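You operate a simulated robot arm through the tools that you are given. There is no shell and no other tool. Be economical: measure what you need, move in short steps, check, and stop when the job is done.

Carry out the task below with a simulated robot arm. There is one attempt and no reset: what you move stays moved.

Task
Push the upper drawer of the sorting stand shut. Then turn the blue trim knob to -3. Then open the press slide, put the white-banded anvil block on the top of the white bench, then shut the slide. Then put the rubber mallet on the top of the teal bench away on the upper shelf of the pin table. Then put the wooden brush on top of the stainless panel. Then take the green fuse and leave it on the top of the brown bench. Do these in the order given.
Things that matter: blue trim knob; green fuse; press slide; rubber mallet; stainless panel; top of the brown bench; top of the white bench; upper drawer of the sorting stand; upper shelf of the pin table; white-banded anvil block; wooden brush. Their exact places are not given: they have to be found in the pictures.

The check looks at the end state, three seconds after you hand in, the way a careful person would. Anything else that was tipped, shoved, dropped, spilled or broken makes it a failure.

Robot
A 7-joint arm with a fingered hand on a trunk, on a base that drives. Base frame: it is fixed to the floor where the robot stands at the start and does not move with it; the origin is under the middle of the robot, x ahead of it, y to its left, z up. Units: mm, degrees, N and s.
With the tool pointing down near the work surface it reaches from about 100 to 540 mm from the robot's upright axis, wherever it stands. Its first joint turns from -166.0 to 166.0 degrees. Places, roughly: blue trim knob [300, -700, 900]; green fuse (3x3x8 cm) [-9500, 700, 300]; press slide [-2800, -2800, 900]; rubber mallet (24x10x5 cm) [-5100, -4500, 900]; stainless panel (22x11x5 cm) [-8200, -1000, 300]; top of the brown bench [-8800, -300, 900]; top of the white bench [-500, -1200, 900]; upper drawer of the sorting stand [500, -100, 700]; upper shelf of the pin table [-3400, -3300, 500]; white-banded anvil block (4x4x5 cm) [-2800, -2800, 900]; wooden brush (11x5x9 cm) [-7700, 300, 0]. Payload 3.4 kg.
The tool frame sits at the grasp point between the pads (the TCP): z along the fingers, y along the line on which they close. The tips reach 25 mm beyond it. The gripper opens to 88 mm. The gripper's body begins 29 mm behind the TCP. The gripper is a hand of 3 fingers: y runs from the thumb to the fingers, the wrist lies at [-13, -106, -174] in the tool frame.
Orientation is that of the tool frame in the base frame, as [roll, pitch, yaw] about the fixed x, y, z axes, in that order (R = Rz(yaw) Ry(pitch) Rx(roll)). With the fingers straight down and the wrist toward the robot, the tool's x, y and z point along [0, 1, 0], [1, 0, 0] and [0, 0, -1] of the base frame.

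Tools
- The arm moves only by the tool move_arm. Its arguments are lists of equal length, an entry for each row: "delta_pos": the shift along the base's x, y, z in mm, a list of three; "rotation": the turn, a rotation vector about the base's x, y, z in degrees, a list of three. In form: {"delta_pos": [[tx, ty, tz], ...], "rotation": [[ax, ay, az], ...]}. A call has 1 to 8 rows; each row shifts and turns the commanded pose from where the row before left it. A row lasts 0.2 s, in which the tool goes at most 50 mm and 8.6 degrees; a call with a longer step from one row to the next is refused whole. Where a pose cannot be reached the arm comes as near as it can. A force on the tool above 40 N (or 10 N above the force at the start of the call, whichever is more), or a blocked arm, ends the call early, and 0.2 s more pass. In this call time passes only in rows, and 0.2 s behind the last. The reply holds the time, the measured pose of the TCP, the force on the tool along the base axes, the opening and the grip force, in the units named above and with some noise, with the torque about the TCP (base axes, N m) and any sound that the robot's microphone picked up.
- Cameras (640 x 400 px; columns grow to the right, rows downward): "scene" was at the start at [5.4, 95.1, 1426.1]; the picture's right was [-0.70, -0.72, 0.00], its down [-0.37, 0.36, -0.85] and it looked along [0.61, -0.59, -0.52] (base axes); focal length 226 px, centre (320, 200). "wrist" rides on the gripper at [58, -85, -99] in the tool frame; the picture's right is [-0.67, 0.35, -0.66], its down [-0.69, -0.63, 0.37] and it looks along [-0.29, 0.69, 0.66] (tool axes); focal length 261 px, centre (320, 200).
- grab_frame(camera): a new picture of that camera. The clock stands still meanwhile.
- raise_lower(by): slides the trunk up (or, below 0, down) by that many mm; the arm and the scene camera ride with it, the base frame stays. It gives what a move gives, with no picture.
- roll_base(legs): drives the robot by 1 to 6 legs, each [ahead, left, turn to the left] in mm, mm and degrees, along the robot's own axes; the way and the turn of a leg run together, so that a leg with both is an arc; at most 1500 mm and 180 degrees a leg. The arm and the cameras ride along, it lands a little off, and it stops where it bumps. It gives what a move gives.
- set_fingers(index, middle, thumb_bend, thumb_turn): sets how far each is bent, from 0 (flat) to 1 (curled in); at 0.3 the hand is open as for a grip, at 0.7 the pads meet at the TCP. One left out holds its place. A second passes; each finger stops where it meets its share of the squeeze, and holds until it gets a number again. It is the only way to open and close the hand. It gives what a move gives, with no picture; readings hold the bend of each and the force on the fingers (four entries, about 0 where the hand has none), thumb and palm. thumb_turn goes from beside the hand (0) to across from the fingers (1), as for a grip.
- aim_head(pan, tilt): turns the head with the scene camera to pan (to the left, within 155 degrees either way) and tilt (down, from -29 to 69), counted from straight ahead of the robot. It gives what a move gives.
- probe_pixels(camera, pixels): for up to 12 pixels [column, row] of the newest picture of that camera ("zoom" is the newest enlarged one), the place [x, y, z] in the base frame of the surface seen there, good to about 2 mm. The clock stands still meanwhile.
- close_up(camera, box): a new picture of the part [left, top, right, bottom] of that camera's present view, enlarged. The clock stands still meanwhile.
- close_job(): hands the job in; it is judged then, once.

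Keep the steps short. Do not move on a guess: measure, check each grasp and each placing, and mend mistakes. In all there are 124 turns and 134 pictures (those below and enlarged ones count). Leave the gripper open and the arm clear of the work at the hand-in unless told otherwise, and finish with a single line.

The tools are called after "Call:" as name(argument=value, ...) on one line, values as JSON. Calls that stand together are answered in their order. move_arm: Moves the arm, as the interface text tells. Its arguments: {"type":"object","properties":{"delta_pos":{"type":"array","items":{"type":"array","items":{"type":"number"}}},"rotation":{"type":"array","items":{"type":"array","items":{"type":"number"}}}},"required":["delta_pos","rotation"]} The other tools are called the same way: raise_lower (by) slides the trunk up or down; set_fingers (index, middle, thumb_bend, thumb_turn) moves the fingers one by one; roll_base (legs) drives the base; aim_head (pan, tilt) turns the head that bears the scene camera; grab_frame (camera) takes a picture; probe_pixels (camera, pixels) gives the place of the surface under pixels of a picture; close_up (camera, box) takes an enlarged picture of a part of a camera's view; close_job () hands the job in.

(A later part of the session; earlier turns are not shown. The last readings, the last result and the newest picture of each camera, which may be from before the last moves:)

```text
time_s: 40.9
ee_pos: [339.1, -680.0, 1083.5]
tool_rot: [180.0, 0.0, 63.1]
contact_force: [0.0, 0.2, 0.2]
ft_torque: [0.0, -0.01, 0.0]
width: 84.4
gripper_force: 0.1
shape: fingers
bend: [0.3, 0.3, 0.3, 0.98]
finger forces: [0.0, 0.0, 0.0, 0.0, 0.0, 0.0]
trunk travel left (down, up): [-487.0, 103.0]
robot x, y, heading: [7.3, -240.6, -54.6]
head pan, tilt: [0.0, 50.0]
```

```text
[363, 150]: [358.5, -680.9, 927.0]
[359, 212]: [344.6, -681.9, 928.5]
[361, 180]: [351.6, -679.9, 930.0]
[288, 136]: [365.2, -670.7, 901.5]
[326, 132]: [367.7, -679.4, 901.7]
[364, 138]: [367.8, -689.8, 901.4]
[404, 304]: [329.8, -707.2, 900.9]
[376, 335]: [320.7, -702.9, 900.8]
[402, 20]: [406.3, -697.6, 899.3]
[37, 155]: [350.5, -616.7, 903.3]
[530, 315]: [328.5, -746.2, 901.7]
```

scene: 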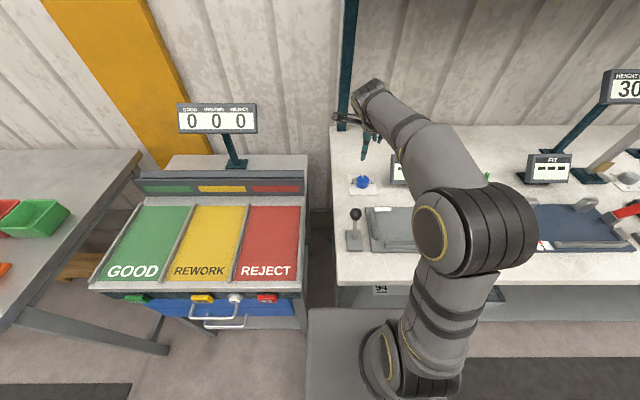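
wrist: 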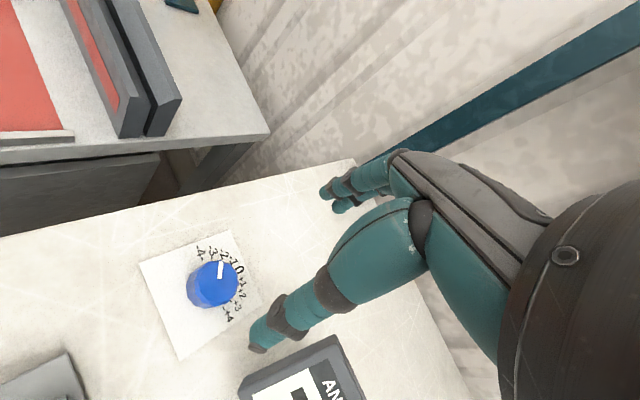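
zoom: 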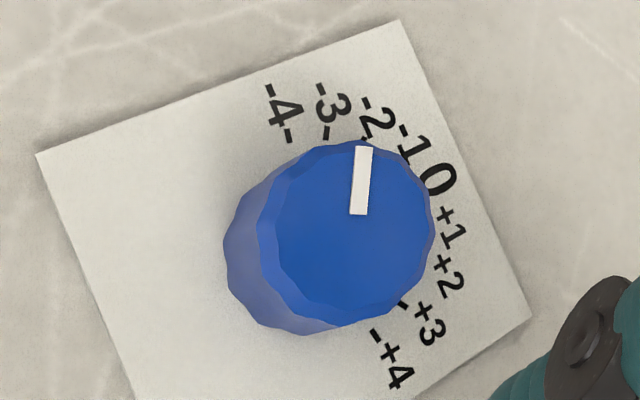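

The pointer lies on the -3 tick to within about 2°, so the knob is done. Next I retract the arm, back off, and look along the row to the right.

Call:
move_arm(delta_pos=[[-24, 34, 10], [-24, 34, 10], [-24, 34, 10], [-24, 34, 10], [-24, 34, 10], [0, 0, 10]], rotation=[[0, 0, -7], [0, 0, -7], [0, 0, -7], [0, 0, -7], [0, 0, 0], [0, 0, 0]])

Call:
roll_base(legs=[[-250, 0, 0]])

Call:
aim_head(pan=-75, tilt=25)

Call:
grab_frame(camera="scene")

```text
time_s: 42.3
ee_pos: [218.7, -510.9, 1144.8]
tool_rot: [179.9, 0.0, 35.1]
contact_force: [-0.4, 0.4, 0.8]
ft_torque: [0.02, -0.02, -0.02]
width: 84.4
gripper_force: 0.1
shape: fingers
bend: [0.3, 0.3, 0.3, 0.98]
finger forces: [0.0, 0.1, 0.1, 0.0, 0.1, 0.1]
trunk travel left (down, up): [-487.0, 103.0]
robot x, y, heading: [13.1, -241.8, -54.5]
head pan, tilt: [0.0, 50.0]
```

```text
time_s: 44.1
ee_pos: [75.0, -306.5, 1144.3]
tool_rot: [179.9, 0.0, 35.1]
contact_force: [-0.6, -0.2, -0.5]
ft_torque: [-0.03, 0.02, -0.01]
width: 84.8
gripper_force: 0.1
shape: fingers
bend: [0.3, 0.3, 0.3, 0.98]
finger forces: [0.0, 0.0, 0.1, 0.0, 0.1, 0.0]
trunk travel left (down, up): [-487.0, 103.0]
robot x, y, heading: [-132.3, -41.2, -54.9]
head pan, tilt: [0.0, 50.0]
```

```text
time_s: 45.6
ee_pos: [74.4, -307.5, 1144.1]
tool_rot: [-180.0, 0.0, 35.1]
contact_force: [0.7, -0.2, -0.4]
ft_torque: [-0.01, 0.01, 0.01]
width: 84.4
gripper_force: 0.0
shape: fingers
bend: [0.3, 0.3, 0.3, 0.98]
finger forces: [0.1, 0.0, 0.1, 0.1, 0.0, 0.0]
trunk travel left (down, up): [-487.0, 103.0]
robot x, y, heading: [-134.6, -37.1, -54.7]
head pan, tilt: [-75.0, 25.0]
```

```text
103 pictures are left
```

scene: 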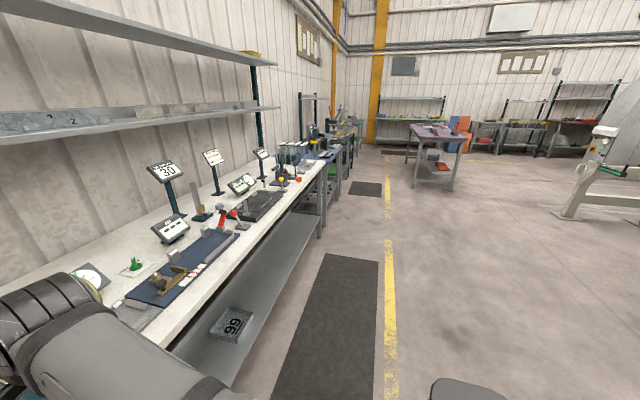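

The aisle floor is open. I'll drive sideways along the row towards the press in two legs, then look.

Call:
roll_base(legs=[[0, -1400, 0], [0, -1400, 0]])

Call:
aim_head(pan=-45, tilt=28)

Call:
grab_frame(camera="scene")

```text
time_s: 59.1
ee_pos: [-2202.2, -1912.8, 1144.8]
tool_rot: [180.0, 0.0, 35.1]
contact_force: [0.4, 0.5, 0.4]
ft_torque: [-0.02, -0.01, 0.01]
width: 84.6
gripper_force: 0.0
shape: fingers
bend: [0.3, 0.3, 0.3, 0.98]
finger forces: [0.0, 0.0, 0.0, 0.0, 0.1, 0.0]
trunk travel left (down, up): [-487.0, 103.0]
robot x, y, heading: [-2411.0, -1639.4, -54.6]
head pan, tilt: [-75.0, 25.0]
```

```text
time_s: 60.0
ee_pos: [-2203.9, -1911.4, 1143.8]
tool_rot: [180.0, 0.0, 35.0]
contact_force: [-0.6, 0.9, -0.3]
ft_torque: [0.0, -0.02, 0.0]
width: 84.4
gripper_force: 0.1
shape: fingers
bend: [0.3, 0.3, 0.3, 0.98]
finger forces: [0.0, 0.0, 0.0, 0.0, 0.0, 0.0]
trunk travel left (down, up): [-487.0, 103.0]
robot x, y, heading: [-2413.4, -1639.8, -54.9]
head pan, tilt: [-45.0, 28.0]
```

```text
102 pictures are left
```

scene: 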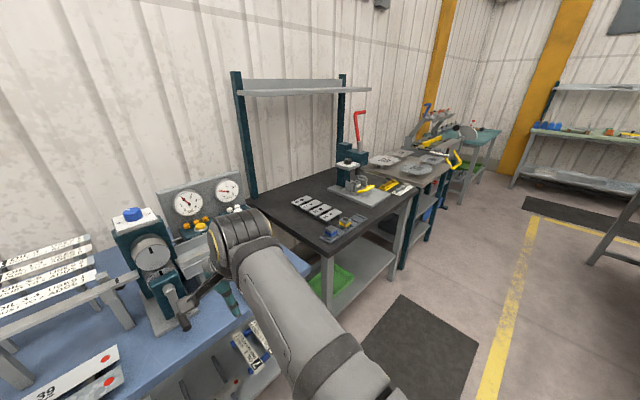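

Call:
probe_pixels(camera="scene", pixels=[[152, 255], [350, 165], [365, 195], [318, 210], [340, 228], [420, 165], [450, 155], [345, 248], [300, 275], [405, 200]])

Call:
close_up(camera="scene", box=[280, 90, 520, 250])

```text
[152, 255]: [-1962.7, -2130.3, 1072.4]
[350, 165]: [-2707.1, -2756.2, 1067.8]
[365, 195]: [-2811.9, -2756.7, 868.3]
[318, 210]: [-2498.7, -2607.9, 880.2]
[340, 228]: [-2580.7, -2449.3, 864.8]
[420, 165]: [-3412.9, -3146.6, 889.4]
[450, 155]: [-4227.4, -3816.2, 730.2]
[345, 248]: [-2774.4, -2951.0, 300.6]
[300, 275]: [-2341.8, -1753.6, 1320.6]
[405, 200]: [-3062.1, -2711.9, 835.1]
```

```text
2.50 times, centred on (400, 170) of scene
```

zoom: 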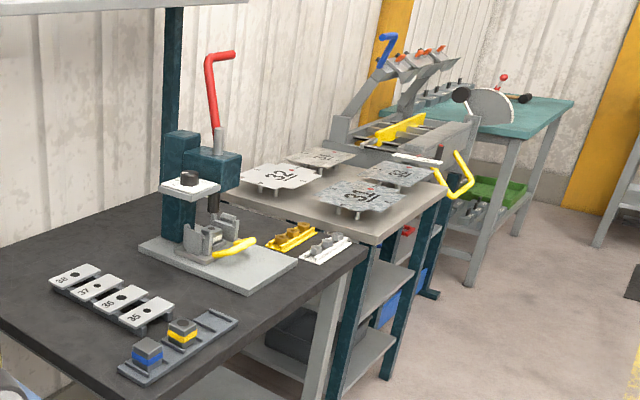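

The press with the red lever stands on the black table, and its slide has a yellow handle. The blue and yellow blocks are on a tray, so the white-banded block must be in the slide. I'll drive right about 900 mm and face it.

Call:
roll_base(legs=[[0, -930, 0]])

Call:
aim_head(pan=0, tilt=42)

Call:
grab_frame(camera="scene")

Call:
grab_frame(camera="wrist")

```text
time_s: 64.9
ee_pos: [-2970.4, -2448.4, 1144.9]
tool_rot: [-180.0, 0.0, 34.4]
contact_force: [-0.7, -0.1, 0.1]
ft_torque: [-0.01, 0.02, -0.01]
width: 84.5
gripper_force: 0.1
shape: fingers
bend: [0.3, 0.3, 0.3, 0.98]
finger forces: [0.0, 0.1, 0.0, 0.0, 0.1, 0.1]
trunk travel left (down, up): [-487.0, 103.0]
robot x, y, heading: [-3175.5, -2174.7, -55.6]
head pan, tilt: [-45.0, 28.0]
```

```text
time_s: 66.0
ee_pos: [-2970.5, -2447.0, 1144.6]
tool_rot: [-180.0, 0.0, 34.4]
contact_force: [1.1, 0.4, 0.3]
ft_torque: [0.01, 0.06, -0.02]
width: 84.5
gripper_force: 0.0
shape: fingers
bend: [0.3, 0.3, 0.3, 0.98]
finger forces: [0.1, 0.0, 0.0, 0.1, 0.0, 0.0]
trunk travel left (down, up): [-487.0, 103.0]
robot x, y, heading: [-3176.1, -2174.8, -55.5]
head pan, tilt: [0.0, 42.0]
```

```text
100 pictures are left
```

scene: 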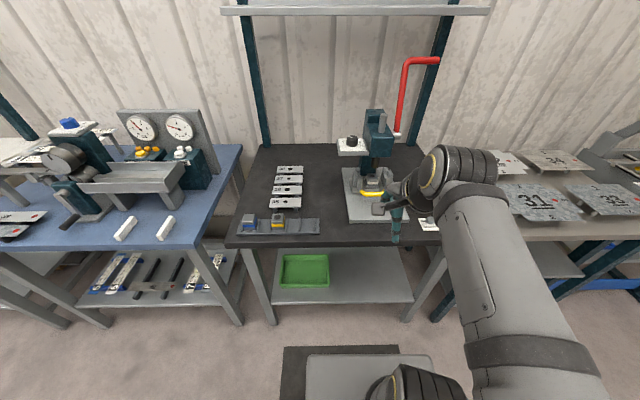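

```text
99 pictures are left
```

wrist: 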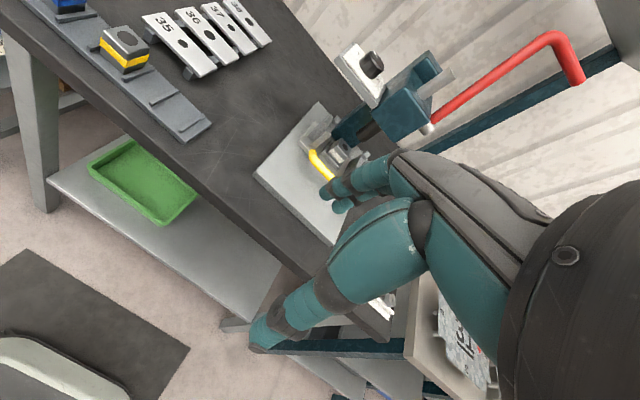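

Call:
close_up(camera="scene", box=[330, 100, 430, 240])

Call:
close_up(camera="wrist", box=[240, 30, 440, 230])

Call:
probe_pixels(camera="scene", pixels=[[370, 193], [365, 200], [372, 182], [350, 170], [350, 218], [370, 217], [240, 243], [300, 243], [375, 240], [380, 160], [378, 120], [335, 200]])

```text
2.86 times, centred on (380, 170) of scene
```

zoom: 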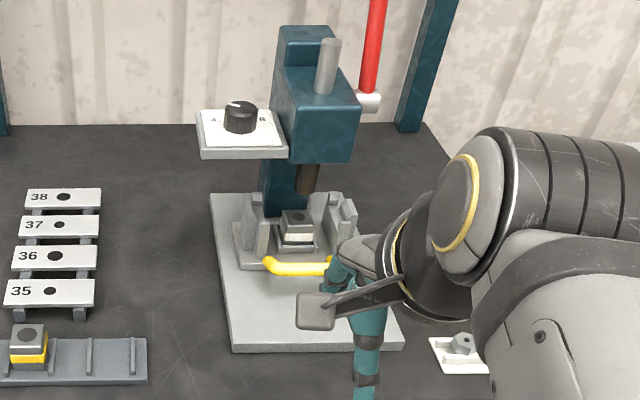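

```text
2.00 times, centred on (340, 130) of wrist
```

zoom: 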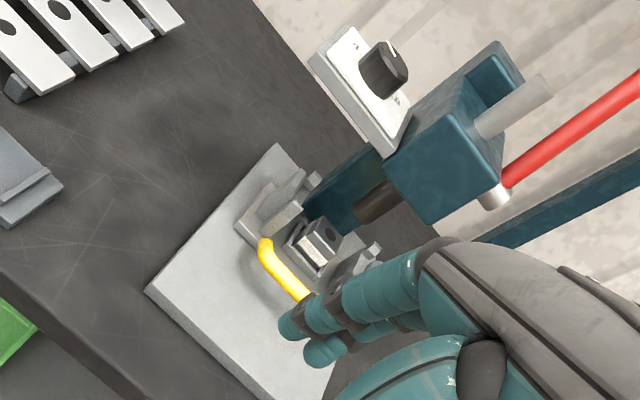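

```text
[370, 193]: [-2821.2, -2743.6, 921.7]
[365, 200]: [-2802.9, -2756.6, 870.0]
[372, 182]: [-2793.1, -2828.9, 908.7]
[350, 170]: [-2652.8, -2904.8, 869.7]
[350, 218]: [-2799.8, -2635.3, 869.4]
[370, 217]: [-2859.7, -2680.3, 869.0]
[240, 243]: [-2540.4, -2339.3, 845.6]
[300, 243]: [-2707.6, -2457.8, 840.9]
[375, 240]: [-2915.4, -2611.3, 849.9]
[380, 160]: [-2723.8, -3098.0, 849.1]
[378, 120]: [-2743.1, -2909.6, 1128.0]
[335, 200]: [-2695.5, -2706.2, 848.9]
```

The white-banded block sits in the slide under the ram, around (-2793,-2829). The table edge is at n≈498 and I stand at n≈0. I'll drive 220 mm ahead for reach.

Call:
roll_base(legs=[[220, 0, 0]])

Call:
aim_head(pan=0, tilt=55)

Call:
close_up(camera="scene", box=[320, 100, 480, 250])

Call:
grab_frame(camera="wrist")

```text
time_s: 67.7
ee_pos: [-2842.4, -2632.3, 1143.7]
tool_rot: [-180.0, 0.0, 34.5]
contact_force: [-0.3, -0.7, 0.0]
ft_torque: [0.01, -0.01, 0.01]
width: 84.7
gripper_force: 0.0
shape: fingers
bend: [0.3, 0.3, 0.3, 0.98]
finger forces: [0.1, 0.0, 0.0, 0.1, 0.0, 0.0]
trunk travel left (down, up): [-487.0, 103.0]
robot x, y, heading: [-3049.2, -2359.0, -55.1]
head pan, tilt: [0.0, 42.0]
```

```text
time_s: 68.5
ee_pos: [-2842.1, -2630.9, 1144.3]
tool_rot: [180.0, 0.0, 34.5]
contact_force: [0.2, -0.4, -0.2]
ft_torque: [-0.01, -0.01, -0.02]
width: 84.6
gripper_force: 0.0
shape: fingers
bend: [0.3, 0.3, 0.3, 0.98]
finger forces: [0.1, 0.0, 0.0, 0.1, 0.0, 0.1]
trunk travel left (down, up): [-487.0, 103.0]
robot x, y, heading: [-3047.0, -2359.0, -55.3]
head pan, tilt: [0.0, 55.0]
```

```text
2.67 times, centred on (400, 175) of scene
```

zoom: 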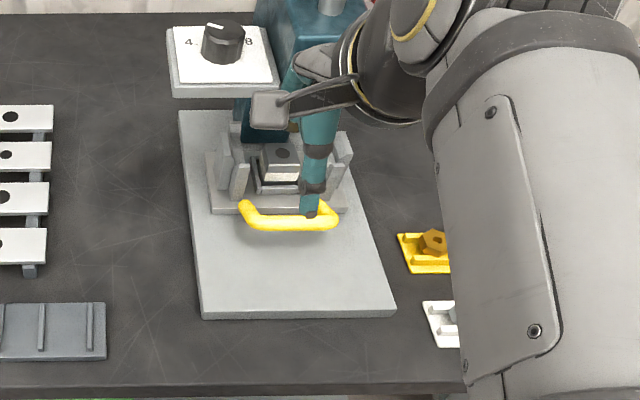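

```text
95 pictures are left
```

wrist: 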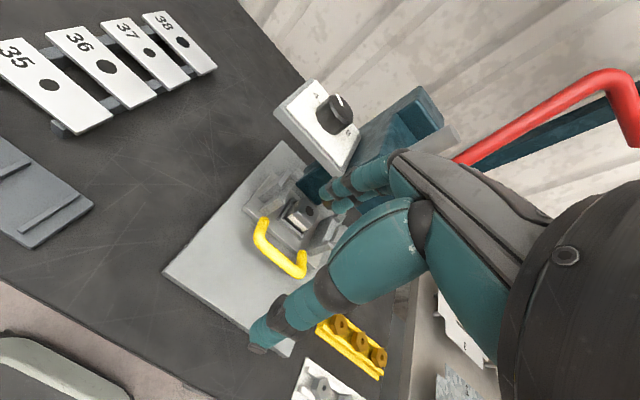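

Call:
close_up(camera="wrist", box=[220, 150, 380, 300])

Call:
probe_pixels(camera="wrist", pixels=[[278, 262], [261, 245], [262, 222], [300, 274], [303, 258], [285, 240], [310, 211], [297, 220], [250, 262], [300, 320], [282, 160], [190, 250]])

```text
2.67 times, centred on (300, 225) of wrist
```

zoom: 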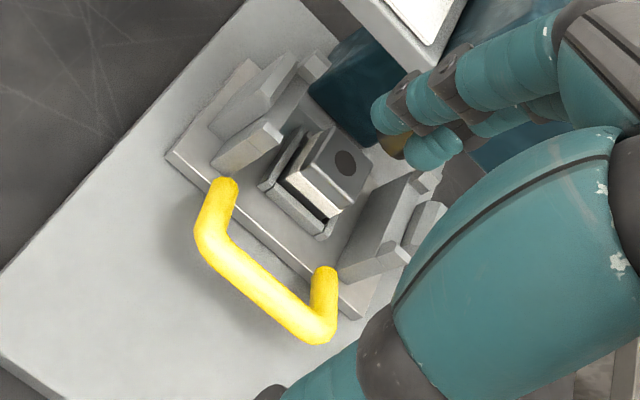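

```text
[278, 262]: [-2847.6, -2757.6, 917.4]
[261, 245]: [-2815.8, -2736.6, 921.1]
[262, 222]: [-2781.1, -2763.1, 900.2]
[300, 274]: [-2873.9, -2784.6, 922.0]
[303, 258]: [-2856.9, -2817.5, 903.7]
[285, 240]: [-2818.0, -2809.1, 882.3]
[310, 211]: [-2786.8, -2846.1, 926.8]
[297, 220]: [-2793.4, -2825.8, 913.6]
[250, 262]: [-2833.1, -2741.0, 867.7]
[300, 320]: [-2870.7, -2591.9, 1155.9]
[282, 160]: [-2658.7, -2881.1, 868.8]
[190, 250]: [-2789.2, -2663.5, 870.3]
```

Call:
probe_pixels(camera="wrist", pixels=[[278, 112], [330, 168], [358, 145], [320, 85], [325, 185], [340, 115]])

Call:
probe_pixels(camera="scene", pixels=[[363, 122], [388, 121], [375, 133], [412, 105], [395, 137]])

```text
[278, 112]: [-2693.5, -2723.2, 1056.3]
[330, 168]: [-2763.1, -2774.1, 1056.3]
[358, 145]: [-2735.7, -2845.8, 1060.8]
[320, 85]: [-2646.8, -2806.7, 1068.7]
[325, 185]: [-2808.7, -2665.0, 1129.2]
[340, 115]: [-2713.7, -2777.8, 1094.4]
```

```text
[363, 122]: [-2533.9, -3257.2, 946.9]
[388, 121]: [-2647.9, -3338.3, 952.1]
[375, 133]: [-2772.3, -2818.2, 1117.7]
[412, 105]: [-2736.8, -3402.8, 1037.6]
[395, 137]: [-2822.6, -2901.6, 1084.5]
```

The handle bar is centred at (-2846,-2760) with its top at z 922, and the press overhangs are clear of the hand's path. I'll move over the bar and go down partway.

Call:
move_arm(delta_pos=[[-1, -32, 0], [-1, -32, 0], [-1, -32, 0], [-1, -33, 0], [0, 0, -40], [0, 0, -40], [0, 0, -40], [0, 0, -40]], rotation=[[0, 0, 0], [0, 0, 0], [0, 0, 0], [0, 0, 0], [0, 0, 0], [0, 0, 0], [0, 0, 0], [0, 0, 0]])

Call:
grab_frame(camera="wrist")

Call:
close_up(camera="scene", box=[320, 100, 480, 250])

```text
time_s: 70.3
ee_pos: [-2847.4, -2761.3, 984.6]
tool_rot: [179.9, 0.1, 34.5]
contact_force: [-0.5, 0.7, -0.5]
ft_torque: [0.0, 0.0, -0.01]
width: 84.6
gripper_force: 0.1
shape: fingers
bend: [0.3, 0.3, 0.3, 0.98]
finger forces: [0.0, 0.0, 0.1, 0.0, 0.0, 0.0]
trunk travel left (down, up): [-487.0, 103.0]
robot x, y, heading: [-3048.4, -2359.2, -55.4]
head pan, tilt: [0.0, 55.0]
```

```text
93 pictures are left
```

wrist: 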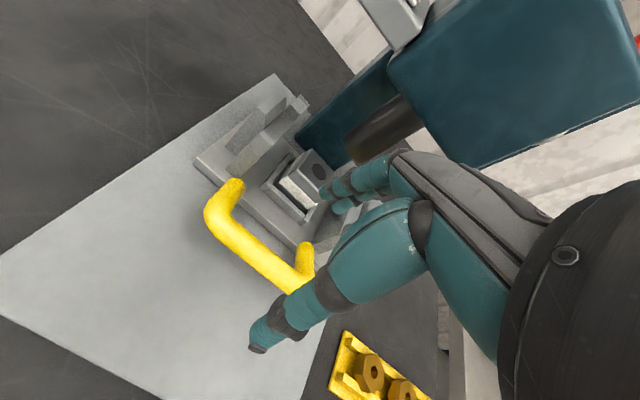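

```text
2.67 times, centred on (400, 175) of scene
```

zoom: 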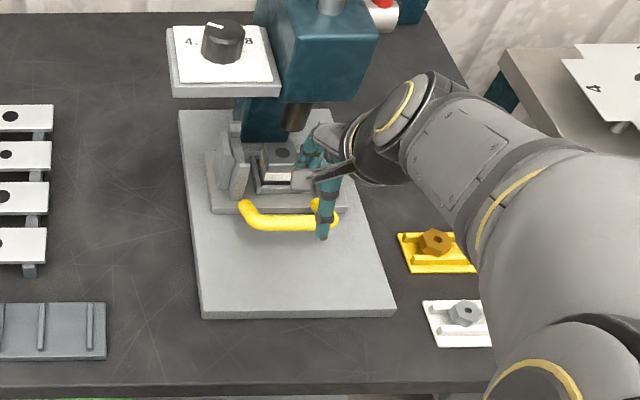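

Call:
probe_pixels(camera="wrist", pixels=[[327, 241], [318, 232], [240, 135], [250, 155], [290, 212], [272, 185], [300, 170], [310, 165], [255, 250], [300, 265], [215, 205], [235, 185]])

Call:
close_up(camera="wrist", box=[190, 90, 370, 310])

```text
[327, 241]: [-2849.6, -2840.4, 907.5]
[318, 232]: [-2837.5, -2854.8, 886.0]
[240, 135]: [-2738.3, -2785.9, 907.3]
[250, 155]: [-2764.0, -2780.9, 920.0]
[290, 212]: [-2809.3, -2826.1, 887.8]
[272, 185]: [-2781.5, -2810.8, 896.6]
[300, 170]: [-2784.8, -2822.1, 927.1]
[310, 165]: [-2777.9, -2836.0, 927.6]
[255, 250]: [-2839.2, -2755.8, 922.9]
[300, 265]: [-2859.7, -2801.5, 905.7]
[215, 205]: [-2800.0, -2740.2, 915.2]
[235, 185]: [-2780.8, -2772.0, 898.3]
```

```text
1.82 times, centred on (280, 200) of wrist
```

zoom: 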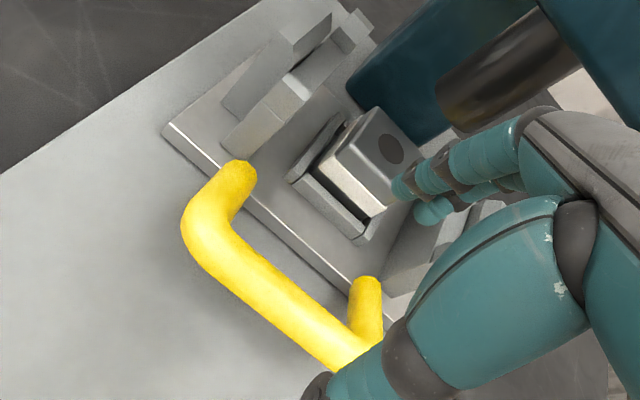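

There is room: the towers are at n 733 and the fingers at 713. I'll go down to z 921.

Call:
move_arm(delta_pos=[[2, 1, -32], [2, 1, -32]], rotation=[[0, 0, 0], [0, 0, 0]])

Call:
set_fingers(index=0.5, middle=0.5, thumb_bend=0.5)

Call:
grab_frame(camera="wrist")

```text
time_s: 70.9
ee_pos: [-2843.6, -2757.0, 920.5]
tool_rot: [-180.0, 0.1, 34.5]
contact_force: [0.7, -0.1, 0.0]
ft_torque: [0.02, 0.0, -0.01]
width: 84.5
gripper_force: 0.0
shape: fingers
bend: [0.3, 0.3, 0.3, 0.98]
finger forces: [0.1, 0.1, 0.1, 0.0, 0.1, 0.1]
trunk travel left (down, up): [-487.0, 103.0]
robot x, y, heading: [-3050.1, -2359.2, -55.2]
head pan, tilt: [0.0, 55.0]
```

```text
time_s: 71.9
ee_pos: [-2843.7, -2758.7, 919.8]
tool_rot: [-180.0, 0.0, 34.6]
contact_force: [-0.4, -0.8, -0.7]
ft_torque: [0.0, -0.03, 0.0]
width: 42.1
gripper_force: 0.1
shape: fingers
bend: [0.5, 0.5, 0.5, 1.0]
finger forces: [0.0, 0.0, 0.0, 0.0, 0.1, 0.0]
trunk travel left (down, up): [-487.0, 103.0]
robot x, y, heading: [-3046.3, -2354.0, -55.3]
head pan, tilt: [0.0, 55.0]
```

```text
90 pictures are left
```

wrist: 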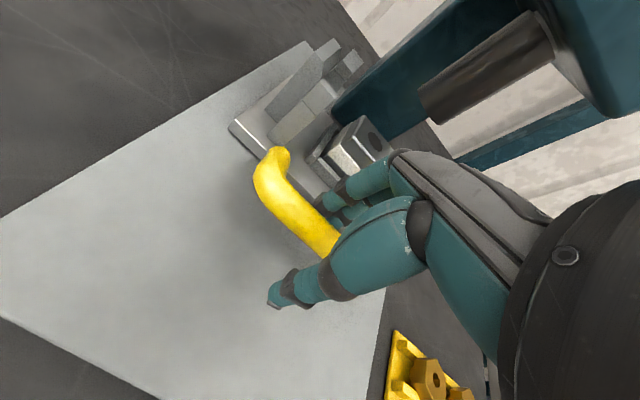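

The bar lies between the thumb and fingers. I'll pull towards the robot in small steps.

Call:
move_arm(delta_pos=[[-8.5, 12.4, 0], [-8.5, 12.4, 0], [-8.5, 12.4, 0], [-8.5, 12.4, 0]], rotation=[[0, 0, 0], [0, 0, 0], [0, 0, 0], [0, 0, 0]])

Call:
grab_frame(camera="wrist")

```text
time_s: 72.9
ee_pos: [-2877.7, -2708.0, 920.8]
tool_rot: [180.0, 0.0, 34.6]
contact_force: [-0.2, 0.4, 0.5]
ft_torque: [0.0, 0.0, -0.02]
width: 42.1
gripper_force: 0.0
shape: fingers
bend: [0.5, 0.5, 0.5, 1.0]
finger forces: [0.1, 0.0, 0.0, 0.0, 0.1, 0.0]
trunk travel left (down, up): [-487.0, 103.0]
robot x, y, heading: [-3047.9, -2359.4, -55.4]
head pan, tilt: [0.0, 55.0]
```

```text
89 pictures are left
```

wrist: 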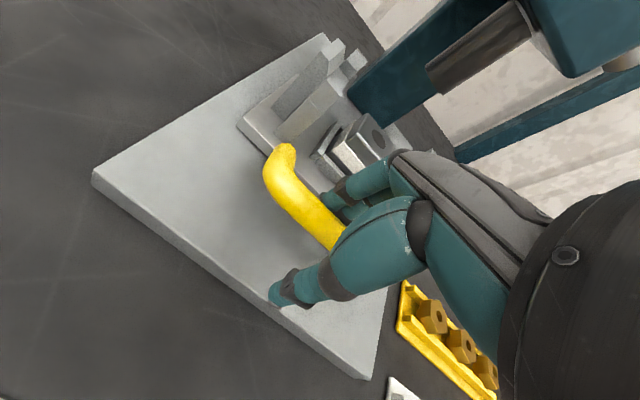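

The slide follows smoothly. I'll keep pulling, and the force limit will stop me at the end stop.

Call:
move_arm(delta_pos=[[-8.5, 12.4, 0], [-8.5, 12.4, 0], [-8.5, 12.4, 0], [-8.5, 12.4, 0]], rotation=[[0, 0, 0], [0, 0, 0], [0, 0, 0], [0, 0, 0]])

Call:
grab_frame(camera="wrist")

```text
time_s: 73.9
ee_pos: [-2900.3, -2697.3, 934.0]
tool_rot: [-179.9, -0.1, 34.5]
contact_force: [0.5, -0.4, 0.3]
ft_torque: [-0.04, -0.04, 0.0]
width: 42.7
gripper_force: 0.1
shape: fingers
bend: [0.49, 0.49, 0.5, 1.0]
finger forces: [0.3, 0.4, 0.1, 0.0, 0.0, 0.0]
out of reach, approached as far as the arm can: row 2, 3, 4
trunk travel left (down, up): [-487.0, 103.0]
robot x, y, heading: [-3050.9, -2360.0, -55.0]
head pan, tilt: [0.0, 55.0]
```

```text
88 pictures are left
```

wrist: 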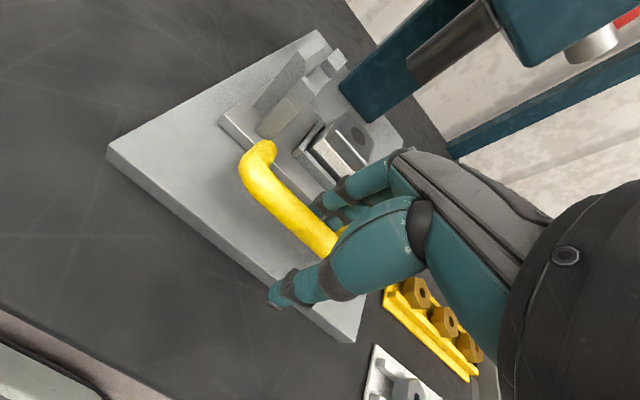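

The arm is at its near limit. I'll lower the trunk 13 mm to keep the hook deep, then pull by backing the base 50 mm.

Call:
raise_lower(by=-13)

Call:
roll_base(legs=[[-50, 0, 0]])

Call:
grab_frame(camera="wrist")

Call:
close_up(camera="scene", box=[320, 80, 480, 230])

```text
time_s: 74.5
ee_pos: [-2898.4, -2697.5, 920.4]
tool_rot: [-179.8, 0.1, 34.6]
contact_force: [0.0, -0.5, -0.6]
ft_torque: [0.0, -0.01, 0.02]
width: 42.2
gripper_force: 0.3
shape: fingers
bend: [0.5, 0.5, 0.5, 1.0]
finger forces: [0.6, 0.1, 0.2, 0.0, 0.0, 0.1]
trunk travel left (down, up): [-474.0, 116.0]
robot x, y, heading: [-3051.3, -2363.5, -55.2]
head pan, tilt: [0.0, 55.0]
```

```text
time_s: 75.4
ee_pos: [-2927.5, -2654.8, 921.3]
tool_rot: [-179.9, 0.1, 34.7]
contact_force: [0.3, -0.4, -0.2]
ft_torque: [0.0, 0.01, 0.0]
width: 42.2
gripper_force: 0.1
shape: fingers
bend: [0.5, 0.5, 0.5, 1.0]
finger forces: [0.1, 0.0, 0.0, 0.0, 0.1, 0.0]
trunk travel left (down, up): [-474.0, 116.0]
robot x, y, heading: [-3077.9, -2315.5, -55.2]
head pan, tilt: [0.0, 55.0]
```

```text
87 pictures are left
```

wrist: 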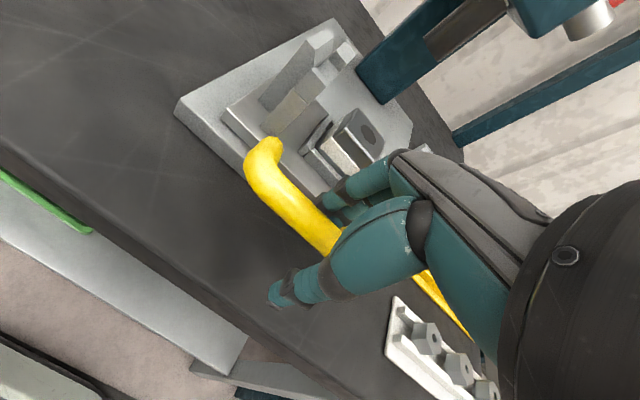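

```text
2.67 times, centred on (400, 155) of scene
```

zoom: 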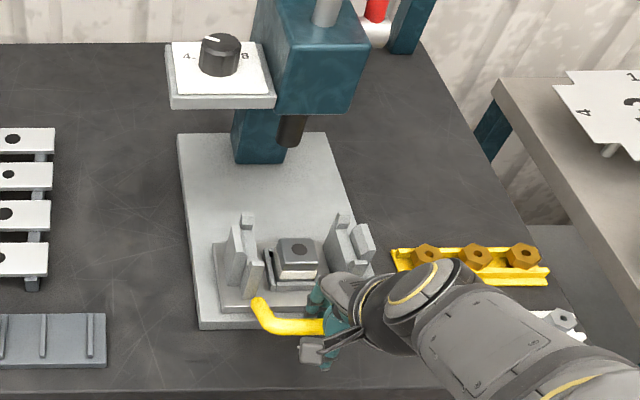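

The slide is out about 130 mm and the block is clear of the ram. I'll open the hand and rise to look at the block from above.

Call:
set_fingers(index=0.35, middle=0.35, thumb_bend=0.3)

Call:
raise_lower(by=100)

Call:
grab_frame(camera="wrist")

Call:
close_up(camera="wrist", box=[200, 110, 360, 240])

```text
time_s: 76.4
ee_pos: [-2927.3, -2656.5, 921.3]
tool_rot: [-179.9, 0.0, 34.7]
contact_force: [0.0, 0.3, 0.3]
ft_torque: [-0.01, 0.0, 0.0]
width: 79.0
gripper_force: 0.1
shape: fingers
bend: [0.35, 0.35, 0.3, 0.98]
finger forces: [0.0, 0.0, 0.0, 0.0, 0.0, 0.0]
trunk travel left (down, up): [-474.0, 116.0]
robot x, y, heading: [-3077.4, -2318.9, -55.3]
head pan, tilt: [0.0, 55.0]
```

```text
time_s: 77.7
ee_pos: [-2927.2, -2656.3, 1020.8]
tool_rot: [-179.8, -0.1, 34.6]
contact_force: [-0.2, 0.6, -0.7]
ft_torque: [0.01, 0.01, 0.0]
width: 79.3
gripper_force: 0.0
shape: fingers
bend: [0.35, 0.35, 0.3, 0.98]
finger forces: [0.0, 0.1, 0.0, 0.0, 0.0, 0.1]
trunk travel left (down, up): [-574.0, 16.0]
robot x, y, heading: [-3077.5, -2317.9, -55.1]
head pan, tilt: [0.0, 55.0]
```

```text
85 pictures are left
```

wrist: 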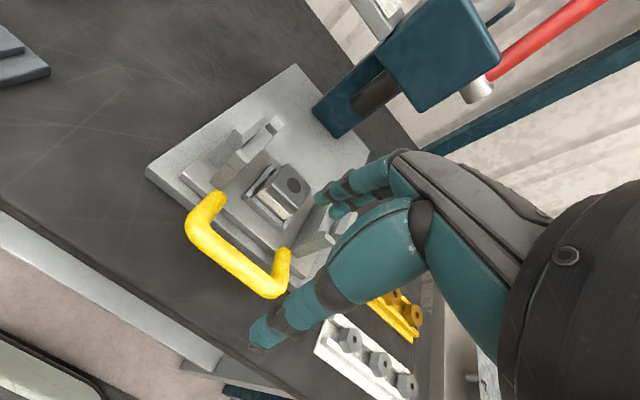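

```text
3.08 times, centred on (280, 175) of wrist
```

zoom: 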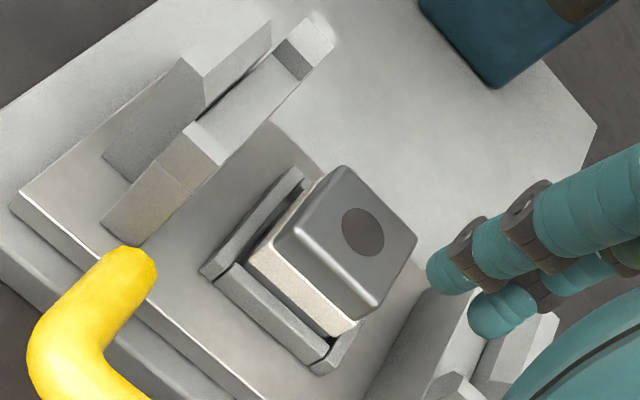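

Call:
probe_pixels(camera="zoom", pixels=[[300, 225], [378, 303], [412, 240], [343, 170], [362, 232], [330, 345], [275, 290], [205, 270], [410, 340], [205, 140], [130, 220], [310, 290]])

Call:
close_up(camera="scene", box=[360, 150, 460, 230])

```text
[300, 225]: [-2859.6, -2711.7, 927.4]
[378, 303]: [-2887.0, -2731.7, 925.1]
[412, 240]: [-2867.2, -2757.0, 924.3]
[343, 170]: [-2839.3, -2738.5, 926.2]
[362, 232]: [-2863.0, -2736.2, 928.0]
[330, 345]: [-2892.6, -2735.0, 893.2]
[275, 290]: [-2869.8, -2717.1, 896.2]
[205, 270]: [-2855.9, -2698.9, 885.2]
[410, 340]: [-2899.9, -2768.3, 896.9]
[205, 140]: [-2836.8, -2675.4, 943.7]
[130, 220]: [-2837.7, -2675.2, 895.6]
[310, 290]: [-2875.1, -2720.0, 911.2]
```

```text
5.00 times, centred on (410, 190) of scene
```

zoom: 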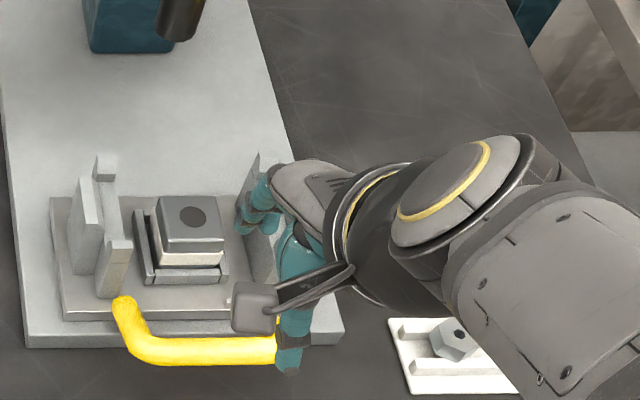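

The block top is centred at (-2863,-2735) with its top at z 926. The recess walls reach about 897 and the side towers 943. I'll grip along the slide direction, with tips no lower than about 900.

Call:
set_fingers(index=0.3, middle=0.3, thumb_bend=0.3)

Call:
move_arm(delta_pos=[[21, -26, 0], [21, -26, 0], [22, -27, 0], [0, 0, -30], [0, 0, -30]], rotation=[[0, 0, 0], [0, 0, 0], [0, 0, 0], [0, 0, 0], [0, 0, 0]])

Call:
grab_frame(camera="wrist")

```text
time_s: 78.7
ee_pos: [-2928.1, -2655.7, 1021.5]
tool_rot: [-179.9, -0.1, 34.6]
contact_force: [-0.5, 0.0, -0.4]
ft_torque: [0.0, 0.0, -0.02]
width: 84.3
gripper_force: 0.1
shape: fingers
bend: [0.3, 0.3, 0.3, 0.98]
finger forces: [0.0, 0.0, 0.0, 0.0, 0.0, 0.0]
trunk travel left (down, up): [-574.0, 16.0]
robot x, y, heading: [-3080.1, -2316.6, -55.4]
head pan, tilt: [0.0, 55.0]
```

```text
time_s: 79.9
ee_pos: [-2864.4, -2734.7, 959.5]
tool_rot: [-179.8, 0.1, 34.5]
contact_force: [1.0, -1.0, 0.0]
ft_torque: [-0.02, 0.0, 0.01]
width: 84.4
gripper_force: 0.0
shape: fingers
bend: [0.3, 0.3, 0.3, 0.98]
finger forces: [0.0, 0.0, 0.0, 0.0, 0.0, 0.0]
trunk travel left (down, up): [-574.0, 16.0]
robot x, y, heading: [-3080.3, -2316.6, -55.2]
head pan, tilt: [0.0, 55.0]
```

```text
82 pictures are left
```

wrist: 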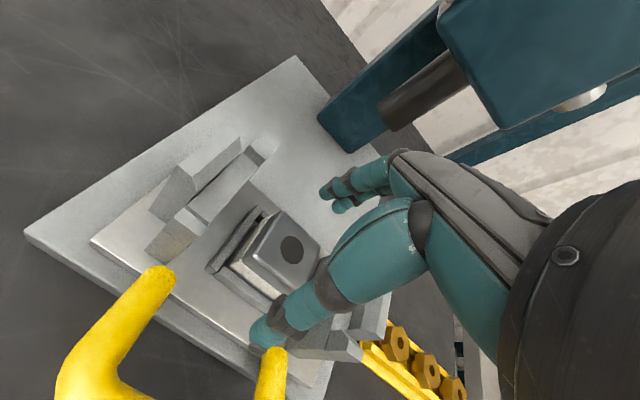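

The block is centred between thumb and fingers. I'll go down 31 mm and close.

Call:
move_arm(delta_pos=[[0, 0, -16], [0, 0, -15]], rotation=[[0, 0, 0], [0, 0, 0]])

Call:
set_fingers(index=0.53, middle=0.53, thumb_bend=0.56)

Call:
grab_frame(camera="wrist")

```text
time_s: 80.5
ee_pos: [-2862.7, -2734.3, 928.8]
tool_rot: [-179.9, 0.0, 34.5]
contact_force: [0.5, -0.7, -1.0]
ft_torque: [-0.02, -0.02, -0.01]
width: 84.6
gripper_force: 0.1
shape: fingers
bend: [0.3, 0.3, 0.3, 0.98]
finger forces: [0.1, 0.0, 0.0, 0.0, 0.0, 0.1]
trunk travel left (down, up): [-574.0, 16.0]
robot x, y, heading: [-3077.1, -2312.6, -55.2]
head pan, tilt: [0.0, 55.0]
```

```text
time_s: 81.5
ee_pos: [-2862.1, -2734.4, 928.2]
tool_rot: [-180.0, -0.1, 34.6]
contact_force: [2.4, -1.0, -0.2]
ft_torque: [-0.04, -0.03, 0.0]
width: 35.6
gripper_force: 2.2
shape: fingers
bend: [0.51, 0.51, 0.55, 1.0]
finger forces: [1.7, 1.5, 0.0, 0.1, 0.8, 0.0]
trunk travel left (down, up): [-574.0, 16.0]
robot x, y, heading: [-3076.5, -2317.5, -55.2]
head pan, tilt: [0.0, 55.0]
```

```text
81 pictures are left
```

wrist: 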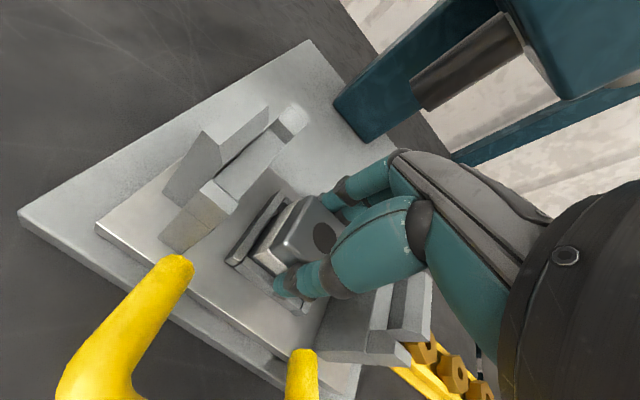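

All three are touching. I'll squeeze firmer, then lift.

Call:
set_fingers(index=0.62, middle=0.62, thumb_bend=0.66)

Call:
move_arm(delta_pos=[[0, 0, 10], [0, 0, 20], [0, 0, 25], [0, 0, 25]], rotation=[[0, 0, 0], [0, 0, 0], [0, 0, 0], [0, 0, 0]])

Call:
grab_frame(camera="wrist")

```text
time_s: 82.5
ee_pos: [-2862.8, -2734.6, 929.2]
tool_rot: [-179.9, 0.0, 34.5]
contact_force: [3.2, -5.7, 0.8]
ft_torque: [-0.21, -0.09, 0.01]
width: 33.3
gripper_force: 10.3
shape: fingers
bend: [0.52, 0.54, 0.57, 1.0]
finger forces: [7.3, 7.1, 0.1, 0.1, 7.7, 0.0]
trunk travel left (down, up): [-574.0, 16.0]
robot x, y, heading: [-3080.8, -2320.5, -55.2]
head pan, tilt: [0.0, 55.0]
```

```text
time_s: 83.5
ee_pos: [-2863.5, -2735.0, 1008.7]
tool_rot: [-179.9, 0.1, 34.7]
contact_force: [-0.7, 0.6, -3.4]
ft_torque: [-0.01, 0.04, -0.01]
width: 33.4
gripper_force: 10.0
shape: fingers
bend: [0.54, 0.56, 0.56, 1.0]
finger forces: [5.1, 4.9, 0.1, 0.1, 9.9, 0.0]
trunk travel left (down, up): [-574.0, 16.0]
robot x, y, heading: [-3080.4, -2318.7, -55.2]
head pan, tilt: [0.0, 55.0]
```

```text
80 pictures are left
```

wrist: 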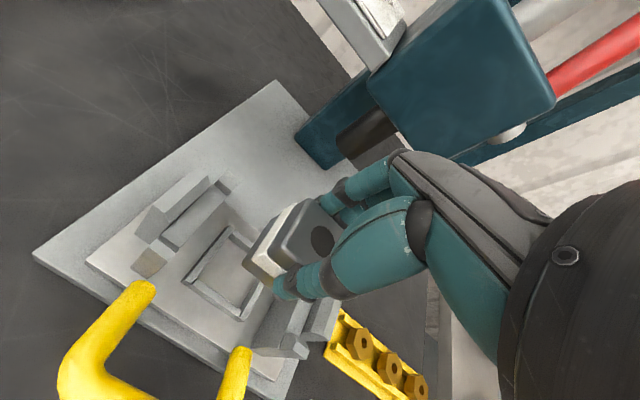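

The block is held. I'll raise, retract, back off, then drive left along the row to the white bench.

Call:
move_arm(delta_pos=[[0, 0, 40], [0, 0, 40], [-12, 17, 25], [-12, 17, 25], [-12, 17, 0], [-12, 17, 0], [-12, 17, 0], [-12, 17, 0]], rotation=[[0, 0, 0], [0, 0, 0], [0, 0, 0], [0, 0, 0], [0, 0, 0], [0, 0, 0], [0, 0, 0], [0, 0, 0]])

Call:
roll_base(legs=[[-200, 0, 0], [0, 1350, 0], [0, 1350, 0]])

Call:
aim_head(pan=0, tilt=40)

Call:
grab_frame(camera="scene")

```text
time_s: 85.3
ee_pos: [-2936.1, -2632.0, 1138.6]
tool_rot: [-179.9, 0.0, 34.6]
contact_force: [0.1, 0.0, -3.9]
ft_torque: [-0.03, 0.01, -0.05]
width: 33.2
gripper_force: 10.6
shape: fingers
bend: [0.54, 0.56, 0.56, 1.0]
finger forces: [5.1, 4.9, 0.0, 0.0, 9.9, 0.1]
trunk travel left (down, up): [-574.0, 16.0]
robot x, y, heading: [-3076.9, -2316.2, -55.4]
head pan, tilt: [0.0, 55.0]
```

```text
time_s: 99.6
ee_pos: [-848.6, -901.8, 1139.6]
tool_rot: [-179.9, 0.0, 35.6]
contact_force: [0.8, -0.4, -2.9]
ft_torque: [0.0, -0.03, 0.0]
width: 33.2
gripper_force: 9.7
shape: fingers
bend: [0.54, 0.56, 0.56, 1.0]
finger forces: [5.2, 4.9, 0.1, 0.0, 10.0, 0.0]
trunk travel left (down, up): [-574.0, 16.0]
robot x, y, heading: [-998.3, -590.3, -54.0]
head pan, tilt: [0.0, 55.0]
```

```text
time_s: 100.4
ee_pos: [-847.8, -903.5, 1139.2]
tool_rot: [-179.9, 0.1, 35.7]
contact_force: [0.9, -0.3, -2.5]
ft_torque: [-0.03, 0.01, -0.01]
width: 33.3
gripper_force: 10.6
shape: fingers
bend: [0.54, 0.56, 0.56, 1.0]
finger forces: [5.2, 4.9, 0.0, 0.1, 10.0, 0.0]
trunk travel left (down, up): [-574.0, 16.0]
robot x, y, heading: [-996.7, -587.1, -54.2]
head pan, tilt: [0.0, 40.0]
```

```text
79 pictures are left
```

scene: 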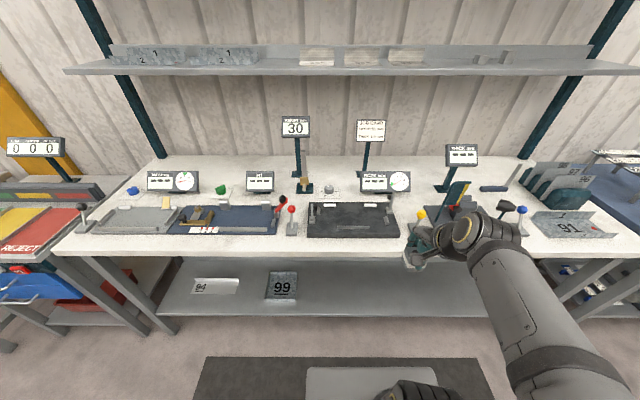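

Call:
probe_pixels(camera="scene", pixels=[[250, 237], [250, 250], [290, 238], [290, 254], [340, 240], [340, 255], [395, 240], [400, 256], [415, 210], [355, 200], [292, 215], [420, 225]])

Call:
close_up(camera="scene", box=[260, 160, 560, 280])

Call:
grab_frame(camera="wrist")

```text
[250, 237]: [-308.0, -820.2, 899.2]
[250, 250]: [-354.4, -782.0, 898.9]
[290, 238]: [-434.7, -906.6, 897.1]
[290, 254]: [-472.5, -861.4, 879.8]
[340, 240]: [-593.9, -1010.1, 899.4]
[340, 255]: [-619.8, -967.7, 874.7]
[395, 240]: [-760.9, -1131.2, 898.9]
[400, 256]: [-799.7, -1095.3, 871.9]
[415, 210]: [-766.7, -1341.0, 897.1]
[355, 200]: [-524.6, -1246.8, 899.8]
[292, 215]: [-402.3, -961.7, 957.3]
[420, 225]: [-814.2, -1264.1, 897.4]
```

```text
2.13 times, centred on (410, 220) of scene
```

zoom: 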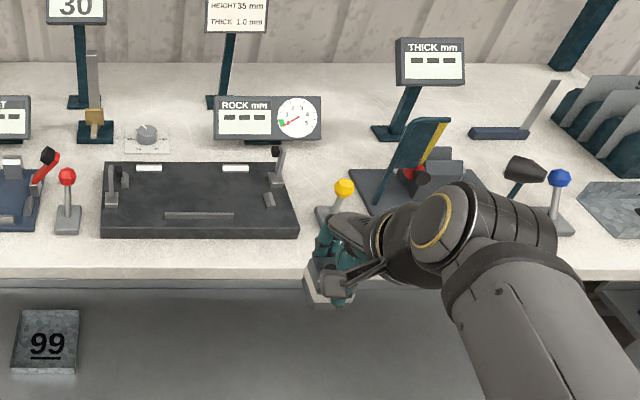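

```text
77 pictures are left
```

wrist: 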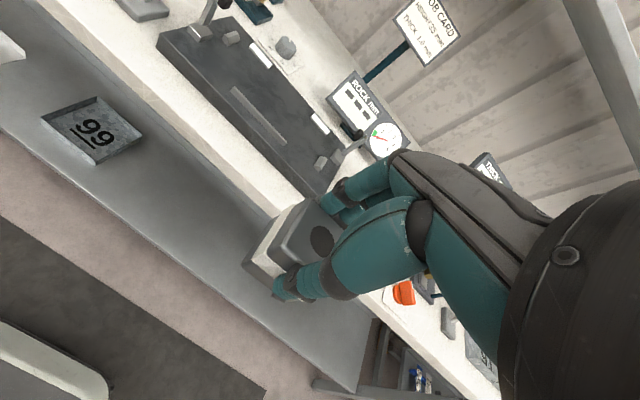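

The strip in front of the black fixture, n 430–505 at z 899, is free. With the block placed, the fingertips stay about 24 mm above the bench. I'll check the fixture height and drive closer.

Call:
probe_pixels(camera="scene", pixels=[[350, 234], [350, 229], [350, 220], [312, 225], [390, 222], [350, 237], [330, 245]])

Call:
roll_base(legs=[[190, 0, -1], [0, 100, 0]])

Call:
grab_frame(camera="wrist")

```text
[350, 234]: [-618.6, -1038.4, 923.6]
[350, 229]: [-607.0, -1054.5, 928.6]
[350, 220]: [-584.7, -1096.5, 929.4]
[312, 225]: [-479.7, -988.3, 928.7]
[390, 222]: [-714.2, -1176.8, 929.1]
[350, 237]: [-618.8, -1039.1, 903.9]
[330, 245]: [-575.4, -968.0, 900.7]
```

```text
time_s: 102.7
ee_pos: [-659.0, -1004.5, 1139.1]
tool_rot: [-179.9, 0.0, 34.7]
contact_force: [0.0, 0.7, -3.2]
ft_torque: [-0.02, 0.02, 0.0]
width: 33.5
gripper_force: 10.2
shape: fingers
bend: [0.54, 0.56, 0.56, 1.0]
finger forces: [5.2, 4.9, 0.1, 0.1, 9.9, 0.1]
trunk travel left (down, up): [-574.0, 16.0]
robot x, y, heading: [-803.4, -688.3, -55.1]
head pan, tilt: [0.0, 40.0]
```

```text
76 pictures are left
```

wrist: 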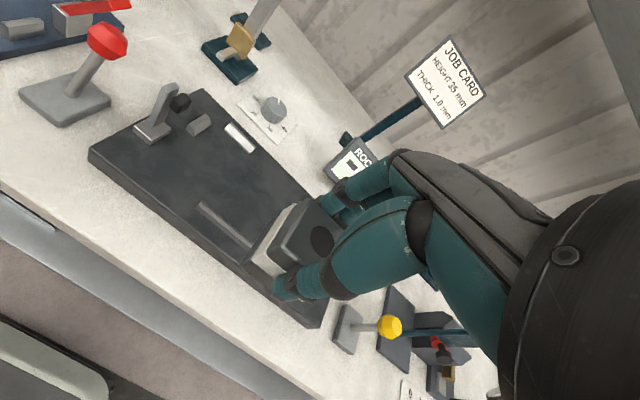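

The fixture is 30 mm high with its front face at n 508, so the fingers should open sideways. I'll turn the hand 90° while moving over the free strip at n 468, lat -1060.

Call:
move_arm(delta_pos=[[7, 2.7, 0], [7, 2.7, 0], [7, 2.7, 0], [7, 2.7, 0], [7, 2.7, 0], [7, 2.7, 0], [7, 2.7, 0], [0, 0, 0]], rotation=[[0, 0, 8.4], [0, 0, 8.4], [0, 0, 8.4], [0, 0, 8.4], [0, 0, 8.4], [0, 0, 8.4], [0, 0, 8.4], [0, 0, 8.4]])

Call:
move_arm(delta_pos=[[0, 0, -25], [0, 0, -25], [0, 0, -25], [0, 0, -25]], rotation=[[0, 0, 7.3], [0, 0, 7.3], [0, 0, 7.3], [0, 0, 0]])

Call:
grab_frame(camera="wrist")

Call:
grab_frame(camera="scene")

```text
time_s: 104.5
ee_pos: [-612.1, -985.1, 1139.1]
tool_rot: [-179.8, 0.0, 101.9]
contact_force: [0.2, 0.2, -3.5]
ft_torque: [0.03, -0.03, -0.02]
width: 33.6
gripper_force: 10.7
shape: fingers
bend: [0.54, 0.56, 0.56, 1.0]
finger forces: [5.2, 4.9, 0.1, 0.1, 10.1, 0.1]
trunk travel left (down, up): [-574.0, 16.0]
robot x, y, heading: [-804.9, -689.2, -55.0]
head pan, tilt: [0.0, 40.0]
```

```text
time_s: 105.5
ee_pos: [-611.9, -985.2, 1038.1]
tool_rot: [-179.9, 0.0, 123.9]
contact_force: [0.0, -0.2, -3.3]
ft_torque: [0.01, -0.01, 0.0]
width: 33.5
gripper_force: 9.5
shape: fingers
bend: [0.54, 0.56, 0.56, 1.0]
finger forces: [5.3, 4.8, 0.0, 0.0, 10.0, 0.1]
trunk travel left (down, up): [-574.0, 16.0]
robot x, y, heading: [-806.5, -686.2, -55.1]
head pan, tilt: [0.0, 40.0]
```

```text
75 pictures are left
```

wrist: 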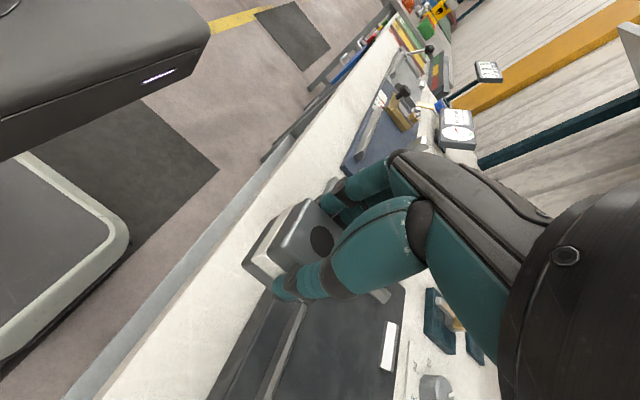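

```text
74 pictures are left
```

scene: 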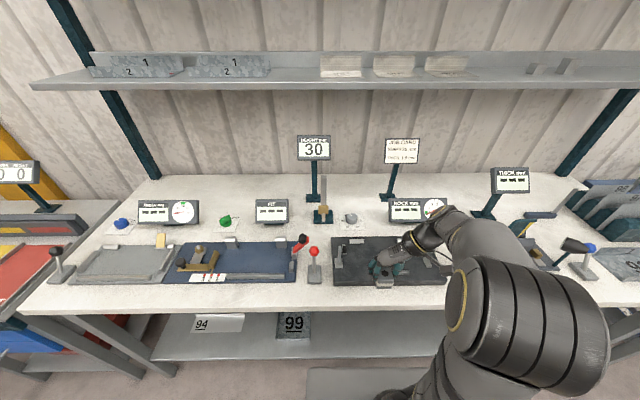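

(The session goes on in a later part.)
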